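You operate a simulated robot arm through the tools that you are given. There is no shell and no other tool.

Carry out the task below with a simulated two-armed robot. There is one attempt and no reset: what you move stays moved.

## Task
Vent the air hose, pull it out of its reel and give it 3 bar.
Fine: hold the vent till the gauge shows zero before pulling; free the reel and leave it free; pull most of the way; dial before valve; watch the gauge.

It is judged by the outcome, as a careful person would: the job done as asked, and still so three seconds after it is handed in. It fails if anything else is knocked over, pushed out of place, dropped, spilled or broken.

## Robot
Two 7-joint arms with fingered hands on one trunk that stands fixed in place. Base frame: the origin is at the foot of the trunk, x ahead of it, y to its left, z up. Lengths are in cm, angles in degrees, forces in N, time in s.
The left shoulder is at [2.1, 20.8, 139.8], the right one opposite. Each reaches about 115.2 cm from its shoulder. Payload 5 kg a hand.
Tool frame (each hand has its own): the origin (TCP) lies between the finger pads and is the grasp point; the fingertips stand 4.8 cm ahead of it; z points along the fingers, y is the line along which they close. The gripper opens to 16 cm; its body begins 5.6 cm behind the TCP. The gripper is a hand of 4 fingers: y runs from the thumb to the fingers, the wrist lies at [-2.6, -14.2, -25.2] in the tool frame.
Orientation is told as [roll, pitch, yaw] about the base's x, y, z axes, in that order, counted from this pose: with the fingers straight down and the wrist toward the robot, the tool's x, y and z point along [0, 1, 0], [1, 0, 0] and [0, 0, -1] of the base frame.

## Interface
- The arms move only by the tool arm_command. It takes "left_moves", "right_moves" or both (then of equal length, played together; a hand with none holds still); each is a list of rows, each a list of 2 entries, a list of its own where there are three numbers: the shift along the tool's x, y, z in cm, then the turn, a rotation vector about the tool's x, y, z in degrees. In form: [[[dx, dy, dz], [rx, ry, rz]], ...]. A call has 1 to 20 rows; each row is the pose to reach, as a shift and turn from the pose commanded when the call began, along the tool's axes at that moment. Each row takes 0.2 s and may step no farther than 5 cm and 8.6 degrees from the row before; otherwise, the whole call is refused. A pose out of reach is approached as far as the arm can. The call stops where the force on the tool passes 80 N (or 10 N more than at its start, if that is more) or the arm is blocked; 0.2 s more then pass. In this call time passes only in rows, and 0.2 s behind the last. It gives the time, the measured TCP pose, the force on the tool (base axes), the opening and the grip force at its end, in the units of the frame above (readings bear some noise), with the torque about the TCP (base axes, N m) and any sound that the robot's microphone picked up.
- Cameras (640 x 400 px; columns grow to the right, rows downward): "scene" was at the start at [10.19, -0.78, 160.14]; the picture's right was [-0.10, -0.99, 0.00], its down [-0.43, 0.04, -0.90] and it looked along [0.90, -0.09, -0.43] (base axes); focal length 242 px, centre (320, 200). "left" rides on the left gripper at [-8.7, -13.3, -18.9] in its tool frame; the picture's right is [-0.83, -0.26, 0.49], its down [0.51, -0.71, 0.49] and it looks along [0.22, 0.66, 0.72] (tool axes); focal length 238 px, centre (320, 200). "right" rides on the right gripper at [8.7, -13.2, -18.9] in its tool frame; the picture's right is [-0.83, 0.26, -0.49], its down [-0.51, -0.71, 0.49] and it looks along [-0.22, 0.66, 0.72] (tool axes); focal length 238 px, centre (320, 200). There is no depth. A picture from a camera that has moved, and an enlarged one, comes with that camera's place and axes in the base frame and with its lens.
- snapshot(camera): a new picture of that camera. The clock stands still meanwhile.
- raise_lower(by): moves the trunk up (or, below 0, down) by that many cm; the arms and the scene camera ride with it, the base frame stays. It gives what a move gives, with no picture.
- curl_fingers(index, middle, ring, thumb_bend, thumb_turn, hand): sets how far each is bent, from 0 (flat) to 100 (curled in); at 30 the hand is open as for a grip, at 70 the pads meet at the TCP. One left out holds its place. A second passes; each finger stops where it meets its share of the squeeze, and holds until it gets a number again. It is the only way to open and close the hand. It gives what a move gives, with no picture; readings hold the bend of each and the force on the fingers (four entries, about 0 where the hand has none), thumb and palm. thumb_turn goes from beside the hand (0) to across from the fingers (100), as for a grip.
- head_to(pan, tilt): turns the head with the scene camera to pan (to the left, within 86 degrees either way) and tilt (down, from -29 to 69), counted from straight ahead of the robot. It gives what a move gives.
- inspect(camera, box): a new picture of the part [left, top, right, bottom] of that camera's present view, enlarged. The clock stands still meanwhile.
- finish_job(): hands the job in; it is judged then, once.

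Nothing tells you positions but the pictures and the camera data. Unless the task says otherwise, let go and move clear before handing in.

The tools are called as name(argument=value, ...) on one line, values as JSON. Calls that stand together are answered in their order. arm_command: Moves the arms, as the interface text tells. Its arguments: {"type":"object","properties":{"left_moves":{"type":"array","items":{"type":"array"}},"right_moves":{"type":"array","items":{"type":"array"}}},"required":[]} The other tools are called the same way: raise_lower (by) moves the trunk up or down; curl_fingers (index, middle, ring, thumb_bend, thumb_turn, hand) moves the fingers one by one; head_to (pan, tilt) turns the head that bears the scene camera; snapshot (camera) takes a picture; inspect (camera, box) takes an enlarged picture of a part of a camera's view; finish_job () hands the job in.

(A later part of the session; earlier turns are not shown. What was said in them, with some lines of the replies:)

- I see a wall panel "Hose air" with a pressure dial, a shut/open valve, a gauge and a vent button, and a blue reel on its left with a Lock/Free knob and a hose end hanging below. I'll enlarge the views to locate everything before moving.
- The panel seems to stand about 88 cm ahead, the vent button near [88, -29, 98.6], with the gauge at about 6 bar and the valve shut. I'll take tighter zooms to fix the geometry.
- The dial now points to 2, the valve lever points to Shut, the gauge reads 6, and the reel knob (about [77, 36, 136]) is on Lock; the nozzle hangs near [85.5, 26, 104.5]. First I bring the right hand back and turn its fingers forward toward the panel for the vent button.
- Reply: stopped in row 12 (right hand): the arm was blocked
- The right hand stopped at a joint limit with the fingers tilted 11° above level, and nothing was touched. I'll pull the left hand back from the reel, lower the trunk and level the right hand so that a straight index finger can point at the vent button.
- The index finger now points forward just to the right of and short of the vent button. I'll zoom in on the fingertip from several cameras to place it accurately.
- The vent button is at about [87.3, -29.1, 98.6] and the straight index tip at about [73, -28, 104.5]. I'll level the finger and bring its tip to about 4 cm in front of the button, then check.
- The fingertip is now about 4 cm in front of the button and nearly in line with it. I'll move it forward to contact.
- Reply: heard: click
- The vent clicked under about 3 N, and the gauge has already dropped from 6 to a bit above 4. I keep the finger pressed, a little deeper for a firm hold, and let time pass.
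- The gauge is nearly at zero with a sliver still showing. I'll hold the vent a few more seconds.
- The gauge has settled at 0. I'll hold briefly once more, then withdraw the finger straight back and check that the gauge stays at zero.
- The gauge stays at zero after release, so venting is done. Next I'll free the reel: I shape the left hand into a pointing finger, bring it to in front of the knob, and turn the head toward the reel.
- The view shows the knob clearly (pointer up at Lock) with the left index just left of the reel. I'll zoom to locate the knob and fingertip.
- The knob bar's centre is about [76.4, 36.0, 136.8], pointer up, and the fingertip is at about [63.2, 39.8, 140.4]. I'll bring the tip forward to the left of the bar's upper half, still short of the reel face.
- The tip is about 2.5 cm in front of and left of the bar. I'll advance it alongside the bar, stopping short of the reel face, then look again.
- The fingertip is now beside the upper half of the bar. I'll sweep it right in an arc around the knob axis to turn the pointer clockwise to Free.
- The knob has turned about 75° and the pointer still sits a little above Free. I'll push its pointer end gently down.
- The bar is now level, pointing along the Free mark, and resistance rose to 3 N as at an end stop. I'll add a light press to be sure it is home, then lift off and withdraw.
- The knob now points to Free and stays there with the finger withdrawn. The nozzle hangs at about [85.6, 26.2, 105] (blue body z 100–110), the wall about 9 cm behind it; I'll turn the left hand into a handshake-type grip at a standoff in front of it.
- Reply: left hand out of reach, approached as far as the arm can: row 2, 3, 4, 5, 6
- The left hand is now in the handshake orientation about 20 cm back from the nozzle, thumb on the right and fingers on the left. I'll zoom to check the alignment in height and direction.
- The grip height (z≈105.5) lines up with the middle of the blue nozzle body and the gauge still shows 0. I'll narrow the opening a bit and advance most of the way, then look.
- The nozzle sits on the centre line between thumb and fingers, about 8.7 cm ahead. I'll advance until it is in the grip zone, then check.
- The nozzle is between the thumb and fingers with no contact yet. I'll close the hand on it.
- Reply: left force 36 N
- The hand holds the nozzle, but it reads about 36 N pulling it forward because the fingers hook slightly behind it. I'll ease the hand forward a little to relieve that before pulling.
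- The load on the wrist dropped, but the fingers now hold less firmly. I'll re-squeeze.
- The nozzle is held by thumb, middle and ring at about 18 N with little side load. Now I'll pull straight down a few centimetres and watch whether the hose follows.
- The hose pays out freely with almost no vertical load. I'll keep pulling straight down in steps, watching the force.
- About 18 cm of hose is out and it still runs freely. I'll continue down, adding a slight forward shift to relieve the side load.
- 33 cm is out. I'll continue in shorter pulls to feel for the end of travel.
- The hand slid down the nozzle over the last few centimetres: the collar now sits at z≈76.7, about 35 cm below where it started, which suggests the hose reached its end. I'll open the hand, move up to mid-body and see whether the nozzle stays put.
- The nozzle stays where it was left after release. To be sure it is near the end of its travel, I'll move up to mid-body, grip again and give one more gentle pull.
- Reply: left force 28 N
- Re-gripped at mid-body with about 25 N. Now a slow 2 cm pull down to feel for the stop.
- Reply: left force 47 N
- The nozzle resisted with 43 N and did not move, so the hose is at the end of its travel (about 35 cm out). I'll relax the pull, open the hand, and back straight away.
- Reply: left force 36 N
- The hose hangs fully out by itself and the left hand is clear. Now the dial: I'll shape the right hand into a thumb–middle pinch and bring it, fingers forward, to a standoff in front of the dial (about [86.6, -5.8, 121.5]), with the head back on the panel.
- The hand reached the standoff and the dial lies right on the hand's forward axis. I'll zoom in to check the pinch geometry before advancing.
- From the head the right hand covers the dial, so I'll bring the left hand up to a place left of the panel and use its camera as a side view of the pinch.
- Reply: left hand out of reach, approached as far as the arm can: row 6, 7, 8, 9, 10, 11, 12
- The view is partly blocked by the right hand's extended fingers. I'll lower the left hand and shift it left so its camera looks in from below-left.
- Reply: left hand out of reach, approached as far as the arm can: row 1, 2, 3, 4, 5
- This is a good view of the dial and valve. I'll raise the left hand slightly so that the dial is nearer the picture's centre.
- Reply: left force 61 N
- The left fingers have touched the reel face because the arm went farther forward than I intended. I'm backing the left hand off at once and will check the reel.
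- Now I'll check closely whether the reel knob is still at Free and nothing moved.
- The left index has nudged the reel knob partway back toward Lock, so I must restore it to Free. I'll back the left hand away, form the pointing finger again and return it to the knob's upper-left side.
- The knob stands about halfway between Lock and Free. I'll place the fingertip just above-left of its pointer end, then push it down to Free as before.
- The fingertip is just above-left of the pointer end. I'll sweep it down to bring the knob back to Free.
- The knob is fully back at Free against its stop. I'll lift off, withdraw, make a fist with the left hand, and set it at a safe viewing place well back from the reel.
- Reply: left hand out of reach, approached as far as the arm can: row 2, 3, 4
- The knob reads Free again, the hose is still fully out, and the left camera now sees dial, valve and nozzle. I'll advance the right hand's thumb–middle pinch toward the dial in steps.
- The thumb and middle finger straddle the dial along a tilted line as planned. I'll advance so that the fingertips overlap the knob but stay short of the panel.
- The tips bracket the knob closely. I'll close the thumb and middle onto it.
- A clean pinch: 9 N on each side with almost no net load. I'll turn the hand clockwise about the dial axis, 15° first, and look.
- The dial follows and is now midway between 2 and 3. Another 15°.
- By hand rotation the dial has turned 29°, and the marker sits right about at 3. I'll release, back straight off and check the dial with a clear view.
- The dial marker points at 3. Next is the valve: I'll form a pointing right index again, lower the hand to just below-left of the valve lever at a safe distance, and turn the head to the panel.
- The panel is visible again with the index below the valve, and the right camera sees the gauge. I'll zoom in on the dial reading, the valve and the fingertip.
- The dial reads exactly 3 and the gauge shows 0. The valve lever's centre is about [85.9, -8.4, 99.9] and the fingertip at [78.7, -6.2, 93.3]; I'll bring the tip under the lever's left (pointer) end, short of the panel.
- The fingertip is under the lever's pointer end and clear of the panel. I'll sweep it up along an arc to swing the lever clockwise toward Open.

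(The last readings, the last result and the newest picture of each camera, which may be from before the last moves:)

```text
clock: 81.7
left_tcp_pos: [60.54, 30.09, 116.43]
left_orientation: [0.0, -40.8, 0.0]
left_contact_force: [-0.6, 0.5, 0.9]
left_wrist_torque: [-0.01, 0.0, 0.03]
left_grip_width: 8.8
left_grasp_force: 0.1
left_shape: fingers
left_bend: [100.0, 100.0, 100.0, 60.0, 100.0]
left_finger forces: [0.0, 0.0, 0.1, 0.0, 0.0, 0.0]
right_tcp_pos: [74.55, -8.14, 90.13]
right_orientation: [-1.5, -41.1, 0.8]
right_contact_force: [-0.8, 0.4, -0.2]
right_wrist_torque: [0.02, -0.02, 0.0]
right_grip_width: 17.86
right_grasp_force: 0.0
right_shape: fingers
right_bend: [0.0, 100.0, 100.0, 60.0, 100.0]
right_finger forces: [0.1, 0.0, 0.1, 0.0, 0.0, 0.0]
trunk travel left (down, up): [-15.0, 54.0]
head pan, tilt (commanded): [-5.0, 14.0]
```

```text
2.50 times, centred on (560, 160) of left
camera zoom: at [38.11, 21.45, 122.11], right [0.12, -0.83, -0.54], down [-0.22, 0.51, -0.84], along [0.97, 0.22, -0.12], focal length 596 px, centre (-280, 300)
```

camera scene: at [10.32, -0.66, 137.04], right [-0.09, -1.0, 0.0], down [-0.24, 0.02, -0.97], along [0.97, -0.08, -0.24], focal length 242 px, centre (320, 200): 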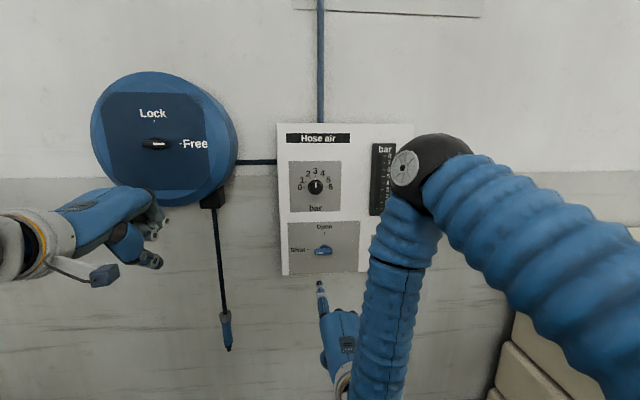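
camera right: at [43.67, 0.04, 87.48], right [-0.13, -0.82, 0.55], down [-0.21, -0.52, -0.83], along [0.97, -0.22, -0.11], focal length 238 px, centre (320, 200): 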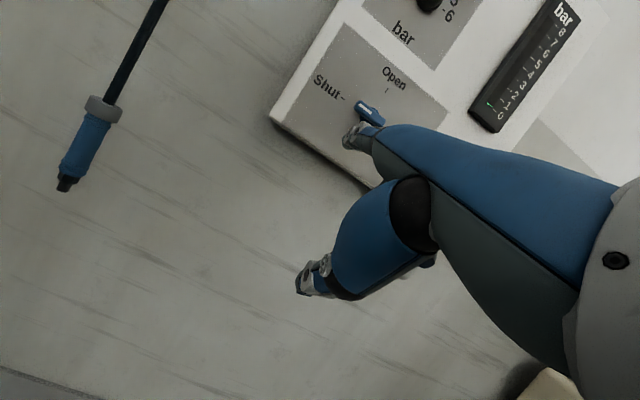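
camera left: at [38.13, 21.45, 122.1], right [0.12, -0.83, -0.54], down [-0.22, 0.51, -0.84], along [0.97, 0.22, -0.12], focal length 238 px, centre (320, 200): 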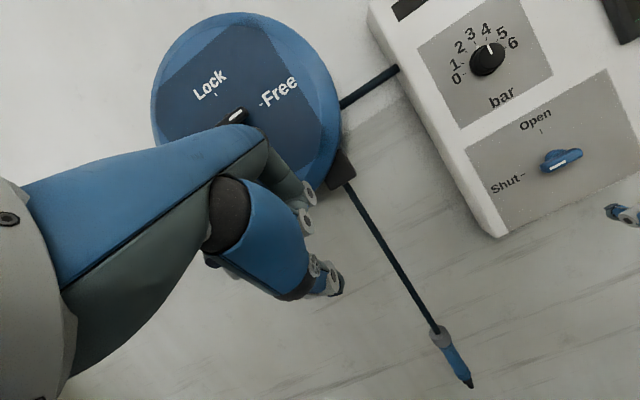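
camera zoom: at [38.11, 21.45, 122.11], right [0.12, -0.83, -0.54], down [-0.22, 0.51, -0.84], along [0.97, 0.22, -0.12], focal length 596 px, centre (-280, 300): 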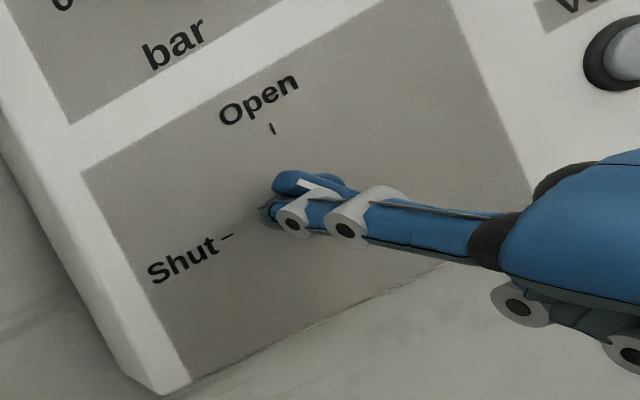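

The lever has swung past halfway and follows easily. I'll continue pushing its pointer end right to upright.

arm_command(right_moves=[[[-0.25, 0.3, -0.34], [0, 0, 0]], [[-0.65, 0.49, -0.57], [0, 0, 0]], [[-1.05, 0.56, -0.64], [0, 0, 0]], [[-1.4, 0.57, -0.66], [0, 0, 0]]])

inspect(camera="scene", box=[280, 215, 370, 315])

inspect(camera="left", box=[480, 80, 640, 240])

snapshot(camera="right")

```text
clock: 82.7
left_tcp_pos: [60.52, 30.06, 116.4]
left_orientation: [0.0, -40.8, 0.1]
left_contact_force: [-0.1, 0.3, 1.3]
left_wrist_torque: [0.05, -0.01, -0.03]
left_grip_width: 8.82
left_grasp_force: 0.0
left_shape: fingers
left_bend: [100.0, 100.0, 100.0, 60.0, 100.0]
left_finger forces: [0.0, 0.0, 0.0, 0.0, 0.0, 0.0]
right_tcp_pos: [74.53, -9.46, 90.85]
right_orientation: [-1.5, -41.1, 0.9]
right_contact_force: [-0.1, 1.4, 1.1]
right_wrist_torque: [-0.16, 0.03, 0.14]
right_grip_width: 17.94
right_grasp_force: 0.4
right_shape: fingers
right_bend: [0.0, 100.0, 100.0, 60.0, 100.0]
right_finger forces: [1.2, 0.0, 0.0, 0.1, 0.1, 0.0]
trunk travel left (down, up): [-15.0, 54.0]
head pan, tilt (commanded): [-5.0, 14.0]
```

```text
4.00 times, centred on (325, 265) of scene
camera zoom: at [10.32, -0.65, 137.04], right [-0.09, -1.0, 0.0], down [-0.24, 0.02, -0.97], along [0.97, -0.09, -0.24], focal length 968 px, centre (300, -60)
```

zoom: 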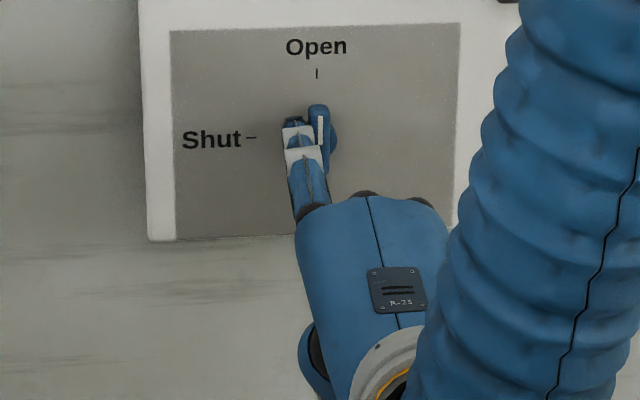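

```text
2.50 times, centred on (560, 160) of left
camera zoom: at [38.13, 21.47, 122.1], right [0.12, -0.83, -0.54], down [-0.22, 0.51, -0.84], along [0.97, 0.22, -0.12], focal length 596 px, centre (-280, 300)
```

zoom: 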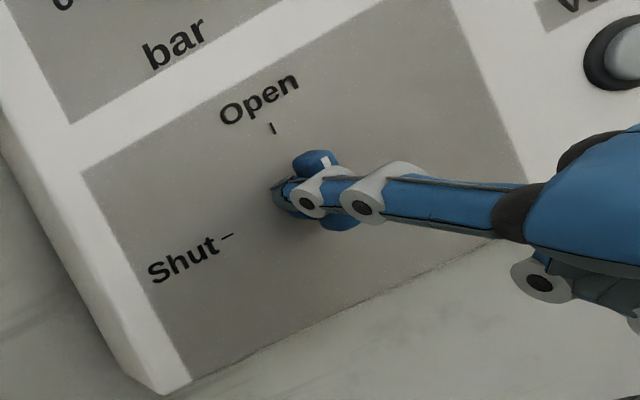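

```text
taken
camera right: at [52.1, -0.59, 96.11], right [-0.13, -0.82, 0.55], down [-0.21, -0.52, -0.83], along [0.97, -0.22, -0.11], focal length 238 px, centre (320, 200)
```

right: 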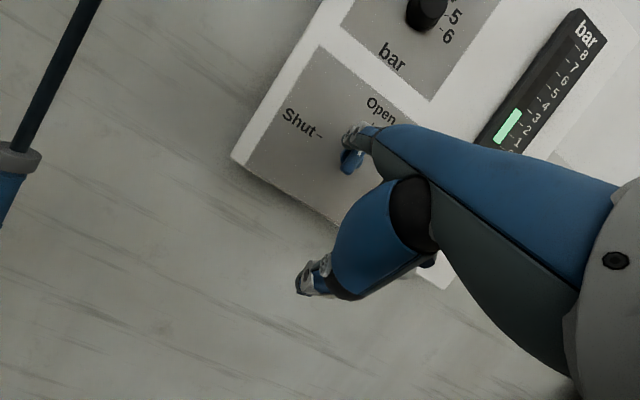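

The lever stands upright toward Open and the gauge is rising. I'll give a small extra push to seat it against its stop.

arm_command(right_moves=[[[-0.2, 0, 0], [0, 0, 0]], [[-0.4, 0, 0], [0, 0, 0]], [[-0.5, 0, 0], [0, 0, 0]]])

inspect(camera="scene", box=[280, 215, 370, 315])

inspect(camera="right", box=[460, 0, 640, 180])

```text
clock: 83.5
left_tcp_pos: [60.5, 30.14, 116.47]
left_orientation: [0.0, -40.8, 0.1]
left_contact_force: [-0.2, -0.3, 0.3]
left_wrist_torque: [0.01, 0.01, -0.02]
left_grip_width: 8.81
left_grasp_force: 0.2
left_shape: fingers
left_bend: [100.0, 100.0, 100.0, 60.0, 100.0]
left_finger forces: [0.0, 0.0, 0.0, 0.0, 0.0, 0.1]
right_tcp_pos: [74.43, -9.78, 90.77]
right_orientation: [-1.6, -41.0, 0.9]
right_contact_force: [-0.5, 5.4, -0.1]
right_wrist_torque: [-0.59, -0.03, 0.59]
right_grip_width: 17.97
right_grasp_force: 3.1
right_shape: fingers
right_bend: [0.0, 100.0, 100.0, 60.0, 100.0]
right_finger forces: [5.6, 0.0, 0.0, 0.1, 0.1, 0.0]
trunk travel left (down, up): [-15.0, 54.0]
head pan, tilt (commanded): [-5.0, 14.0]
```

```text
4.00 times, centred on (325, 265) of scene
camera zoom: at [10.32, -0.61, 137.04], right [-0.09, -1.0, 0.0], down [-0.24, 0.02, -0.97], along [0.97, -0.08, -0.24], focal length 968 px, centre (300, -60)
```

zoom: 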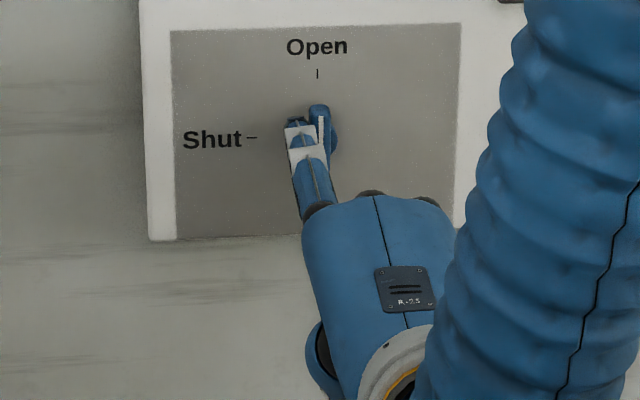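

```text
2.22 times, centred on (550, 90) of right
camera zoom: at [52.11, -1.03, 96.15], right [-0.13, -0.82, 0.55], down [-0.21, -0.52, -0.83], along [0.97, -0.22, -0.11], focal length 530 px, centre (-191, 444)
```

zoom: 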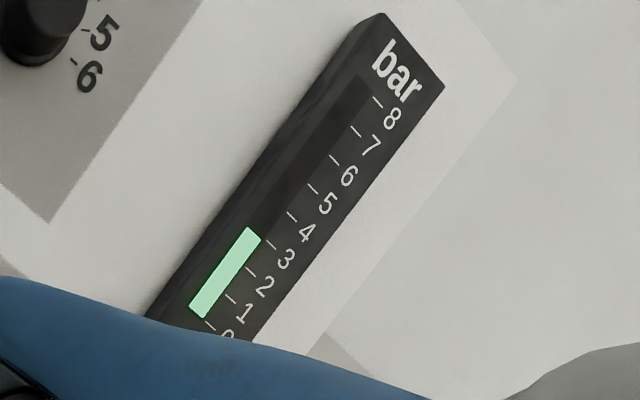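

The lever is against its stop at Open with 5 N, and the gauge reads about 3. I'll move the finger off to the left, withdraw straight back, and check everything.

arm_command(right_moves=[[[0.9, 0, 0], [0, 0, 0]], [[1.2, -1.5, -1.3], [0, 0, 0]], [[1.2, -4.5, -3.9], [0, 0, 0]], [[1.2, -7.8, -6.8], [0, 0, 0]], [[1.2, -11, -9.6], [0, 0, 0]]])

arm_command(right_moves=[[[-4, -3, 3], [0, 0, 0]], [[-8, -5, 5], [0, 0, 0]], [[-12, -7, 7], [0, 0, 0]], [[-16, -9, 9], [0, 0, 0]], [[-20, -11, 11], [0, 0, 0]]])

snapshot(camera="scene")

snapshot(camera="left")

snapshot(camera="right")

```text
clock: 84.7
left_tcp_pos: [60.56, 30.2, 116.44]
left_orientation: [-0.1, -40.8, 0.0]
left_contact_force: [-0.1, 0.9, 0.4]
left_wrist_torque: [-0.02, -0.02, 0.03]
left_grip_width: 8.81
left_grasp_force: 0.1
left_shape: fingers
left_bend: [100.0, 100.0, 100.0, 60.0, 100.0]
left_finger forces: [0.0, 0.0, 0.0, 0.1, 0.1, 0.0]
right_tcp_pos: [60.18, -8.67, 90.92]
right_orientation: [-1.4, -41.1, 0.7]
right_contact_force: [-0.9, -0.1, 0.5]
right_wrist_torque: [0.02, 0.0, -0.01]
right_grip_width: 17.92
right_grasp_force: 0.1
right_shape: fingers
right_bend: [0.0, 100.0, 100.0, 60.0, 100.0]
right_finger forces: [0.0, 0.0, 0.0, 0.0, 0.0, 0.1]
trunk travel left (down, up): [-15.0, 54.0]
head pan, tilt (commanded): [-5.0, 14.0]
```

```text
refused: row 1 steps farther than a row can; nothing moved
```

```text
taken
camera scene: at [10.26, -0.64, 137.05], right [-0.09, -1.0, 0.0], down [-0.24, 0.02, -0.97], along [0.97, -0.08, -0.24], focal length 242 px, centre (320, 200)
```

scene: 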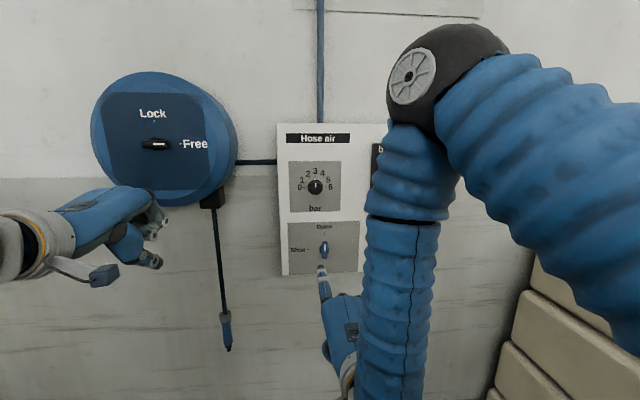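

```text
taken
camera left: at [38.07, 21.47, 122.12], right [0.12, -0.83, -0.54], down [-0.22, 0.51, -0.84], along [0.97, 0.22, -0.12], focal length 238 px, centre (320, 200)
```

left: 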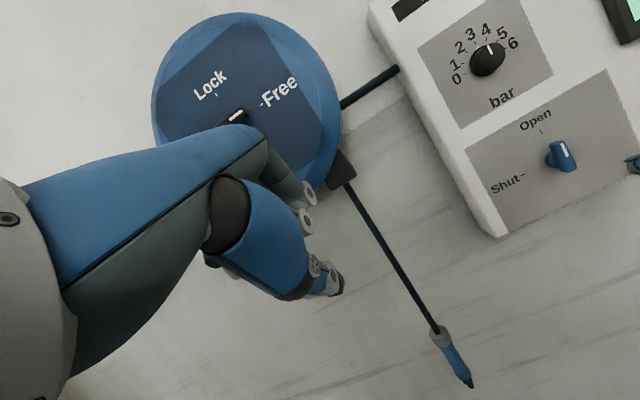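

```text
taken
camera right: at [37.78, 0.15, 96.23], right [-0.13, -0.82, 0.55], down [-0.21, -0.52, -0.83], along [0.97, -0.22, -0.11], focal length 238 px, centre (320, 200)
```

right: 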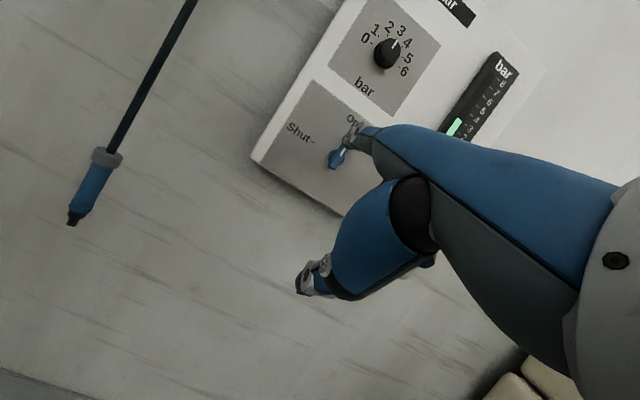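

All looks right, but the right forearm hides the gauge from the head. I'll move the right arm to the side, to where it stood safely before.

arm_command(right_moves=[[[-4.4, 0, 0], [0, 0, 0]], [[-8.8, 0, 0], [0, 0, 0]], [[-13.2, 0, 0], [0, 0, 0]], [[-17.6, 0, 0], [0, 0, 0]], [[-22, 0, 0], [0, 0, 0]]])

snapshot(camera="scene")

inspect(camera="scene", box=[270, 120, 420, 290])

inspect(camera="scene", box=[355, 130, 415, 225])

inspect(camera="scene", box=[80, 60, 270, 360])

```text
clock: 85.9
left_tcp_pos: [60.45, 29.99, 116.48]
left_orientation: [0.1, -40.7, -0.1]
left_contact_force: [0.3, -0.3, 0.5]
left_wrist_torque: [0.05, 0.01, 0.1]
left_grip_width: 8.81
left_grasp_force: 0.1
left_shape: fingers
left_bend: [100.0, 100.0, 100.0, 60.0, 100.0]
left_finger forces: [0.1, 0.1, 0.1, 0.0, 0.0, 0.0]
right_tcp_pos: [59.71, -30.48, 91.37]
right_orientation: [-1.3, -40.9, 0.8]
right_contact_force: [0.5, -0.8, 0.4]
right_wrist_torque: [0.07, 0.02, 0.11]
right_grip_width: 17.92
right_grasp_force: 0.1
right_shape: fingers
right_bend: [0.0, 100.0, 100.0, 60.0, 100.0]
right_finger forces: [0.0, 0.1, 0.1, 0.0, 0.0, 0.0]
trunk travel left (down, up): [-15.0, 54.0]
head pan, tilt (commanded): [-5.0, 14.0]
```

```text
taken
camera scene: at [10.3, -0.82, 137.04], right [-0.09, -1.0, 0.0], down [-0.24, 0.02, -0.97], along [0.97, -0.08, -0.24], focal length 242 px, centre (320, 200)
```

scene: 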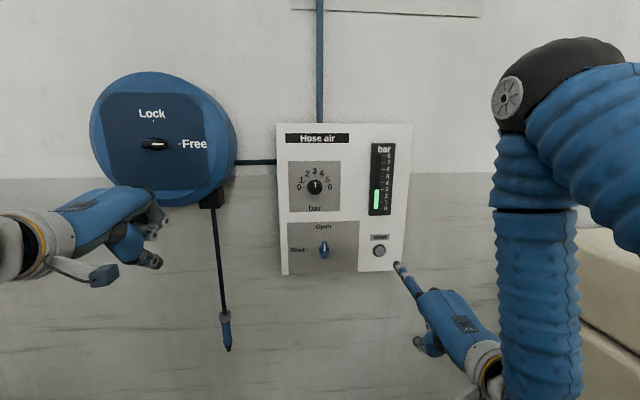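

```text
2.35 times, centred on (345, 205) of scene
camera zoom: at [10.3, -0.82, 137.04], right [-0.09, -1.0, 0.0], down [-0.24, 0.02, -0.97], along [0.97, -0.08, -0.24], focal length 569 px, centre (261, 188)
```

zoom: 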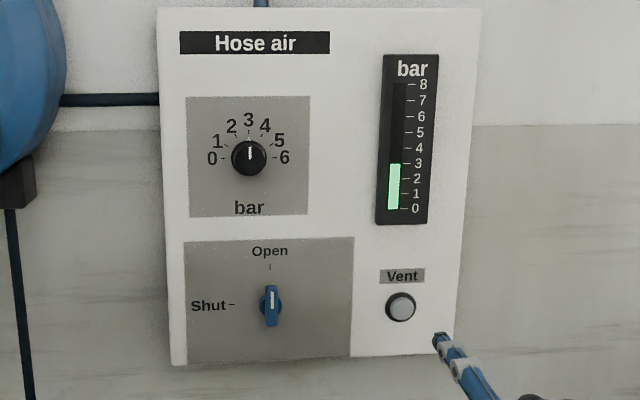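

```text
4.21 times, centred on (385, 178) of scene
camera zoom: at [10.3, -0.82, 137.04], right [-0.09, -1.0, 0.0], down [-0.24, 0.02, -0.97], along [0.97, -0.08, -0.24], focal length 1018 px, centre (46, 295)
```

zoom: 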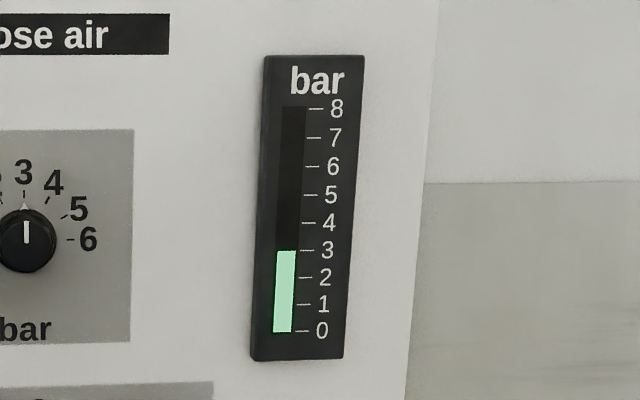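

```text
1.33 times, centred on (175, 210) of scene
camera zoom: at [10.3, -0.82, 137.04], right [-0.09, -1.0, 0.0], down [-0.24, 0.02, -0.97], along [0.97, -0.08, -0.24], focal length 322 px, centre (513, 187)
```

zoom: 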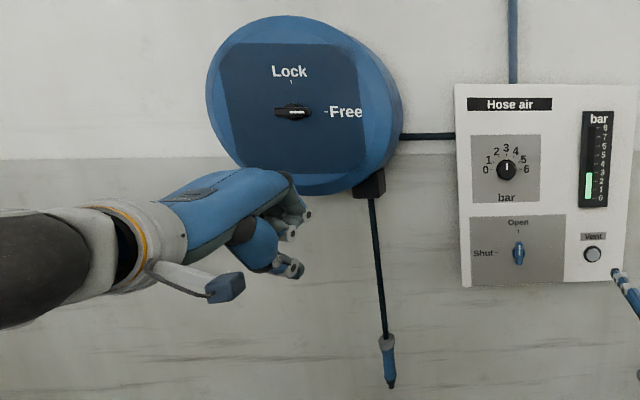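

The gauge reads 3, the dial is at 3, the valve at Open, the reel at Free and the hose hangs fully out. I'll move the left hand a bit farther away, let a few seconds pass, and check that all holds steady.

arm_command(left_moves=[[[3, 0, 0], [0, 0, 0]], [[6, 0, 0], [0, 0, 0]], [[9, 0, 0], [0, 0, 0]], [[12, 0, 0], [0, 0, 0]], [[15, 0, 0], [0, 0, 0]], [[15, 0, 0], [0, 0, 0]], [[15, 0, 0], [0, 0, 0]], [[15, 0, 0], [0, 0, 0]], [[15, 0, 0], [0, 0, 0]], [[15, 0, 0], [0, 0, 0]], [[15, 0, 0], [0, 0, 0]], [[15, 0, 0], [0, 0, 0]], [[15, 0, 0], [0, 0, 0]], [[15, 0, 0], [0, 0, 0]], [[15, 0, 0], [0, 0, 0]], [[15, 0, 0], [0, 0, 0]]])

snapshot(camera="scene")

inspect(camera="scene", box=[80, 60, 270, 360])

inspect(camera="scene", box=[270, 120, 420, 290])

```text
clock: 89.3
left_tcp_pos: [60.5, 45.14, 116.79]
left_orientation: [-0.1, -40.9, 0.0]
left_contact_force: [-0.3, 0.4, 0.5]
left_wrist_torque: [-0.02, 0.0, -0.01]
left_grip_width: 8.81
left_grasp_force: 0.0
left_shape: fingers
left_bend: [100.0, 100.0, 100.0, 60.0, 100.0]
left_finger forces: [0.1, 0.0, 0.0, 0.0, 0.0, 0.1]
right_tcp_pos: [59.76, -30.37, 91.23]
right_orientation: [-1.5, -41.0, 0.8]
right_contact_force: [0.3, 0.0, 0.8]
right_wrist_torque: [0.0, 0.01, -0.03]
right_grip_width: 17.9
right_grasp_force: 0.0
right_shape: fingers
right_bend: [0.0, 100.0, 100.0, 60.0, 100.0]
right_finger forces: [0.0, 0.1, 0.1, 0.0, 0.1, 0.1]
trunk travel left (down, up): [-15.0, 54.0]
head pan, tilt (commanded): [-5.0, 14.0]
```

```text
taken
camera scene: at [10.32, -0.67, 137.04], right [-0.09, -1.0, 0.0], down [-0.24, 0.02, -0.97], along [0.97, -0.09, -0.24], focal length 242 px, centre (320, 200)
```

scene: 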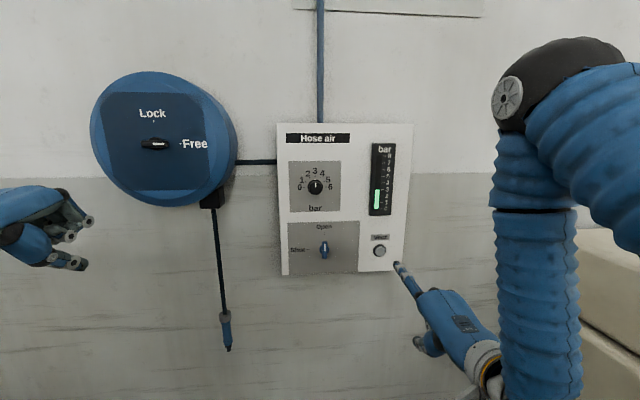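

```text
1.33 times, centred on (175, 210) of scene
camera zoom: at [10.32, -0.67, 137.04], right [-0.09, -1.0, 0.0], down [-0.24, 0.02, -0.97], along [0.97, -0.09, -0.24], focal length 322 px, centre (513, 187)
```

zoom: 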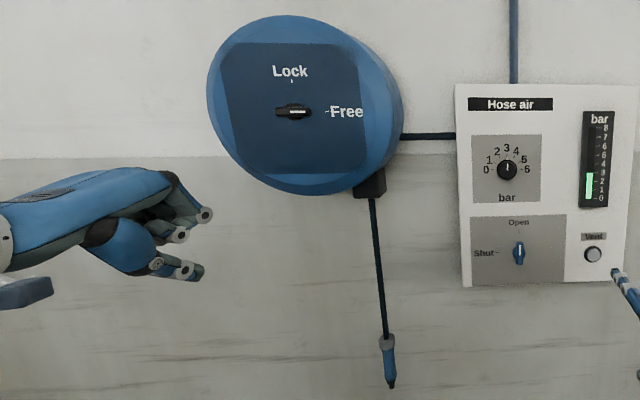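

```text
2.35 times, centred on (345, 205) of scene
camera zoom: at [10.32, -0.67, 137.04], right [-0.09, -1.0, 0.0], down [-0.24, 0.02, -0.97], along [0.97, -0.09, -0.24], focal length 569 px, centre (261, 188)
```

zoom: 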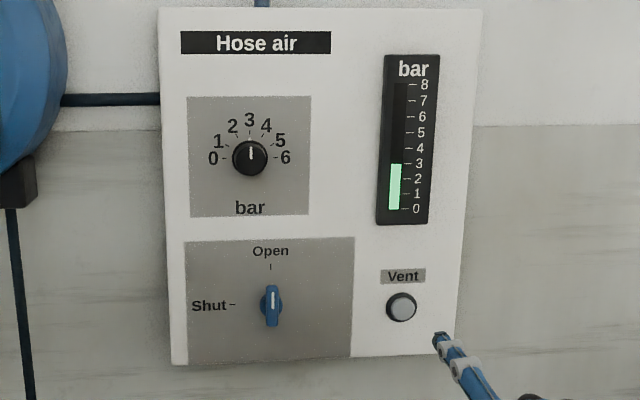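

More than three seconds later nothing has changed: gauge 3 bar, dial at 3, valve Open, reel Free, hose fully out. Both hands are clear, so I'm handing in the job.

finish_job()

```text
The job is handed in.
```

The hose is vented, pulled out of its reel and holding 3 bar, and the job is handed in. At the last check the gauge had stayed at 3 for over three seconds with both hands clear.

- **Vent:** I held the button until the gauge went from 6 to zero, and it stayed at zero until I opened the valve.
- **Reel and hose:** I turned the reel to Free and pulled the hose out about 35 cm, to its end stop. It hangs there on its own.
- **Pressure:** I turned the dial from 2 to 3 first, then opened the valve. The gauge rose to 3.

**One slip:** while moving the left hand to get a better view of the dial, its fingers pressed the reel face with about 57 N. That turned the reel knob about halfway back toward Lock. I pushed it back to Free against its stop. The hose had not moved and I saw no damage, but for a short time the reel was not fully on Free.
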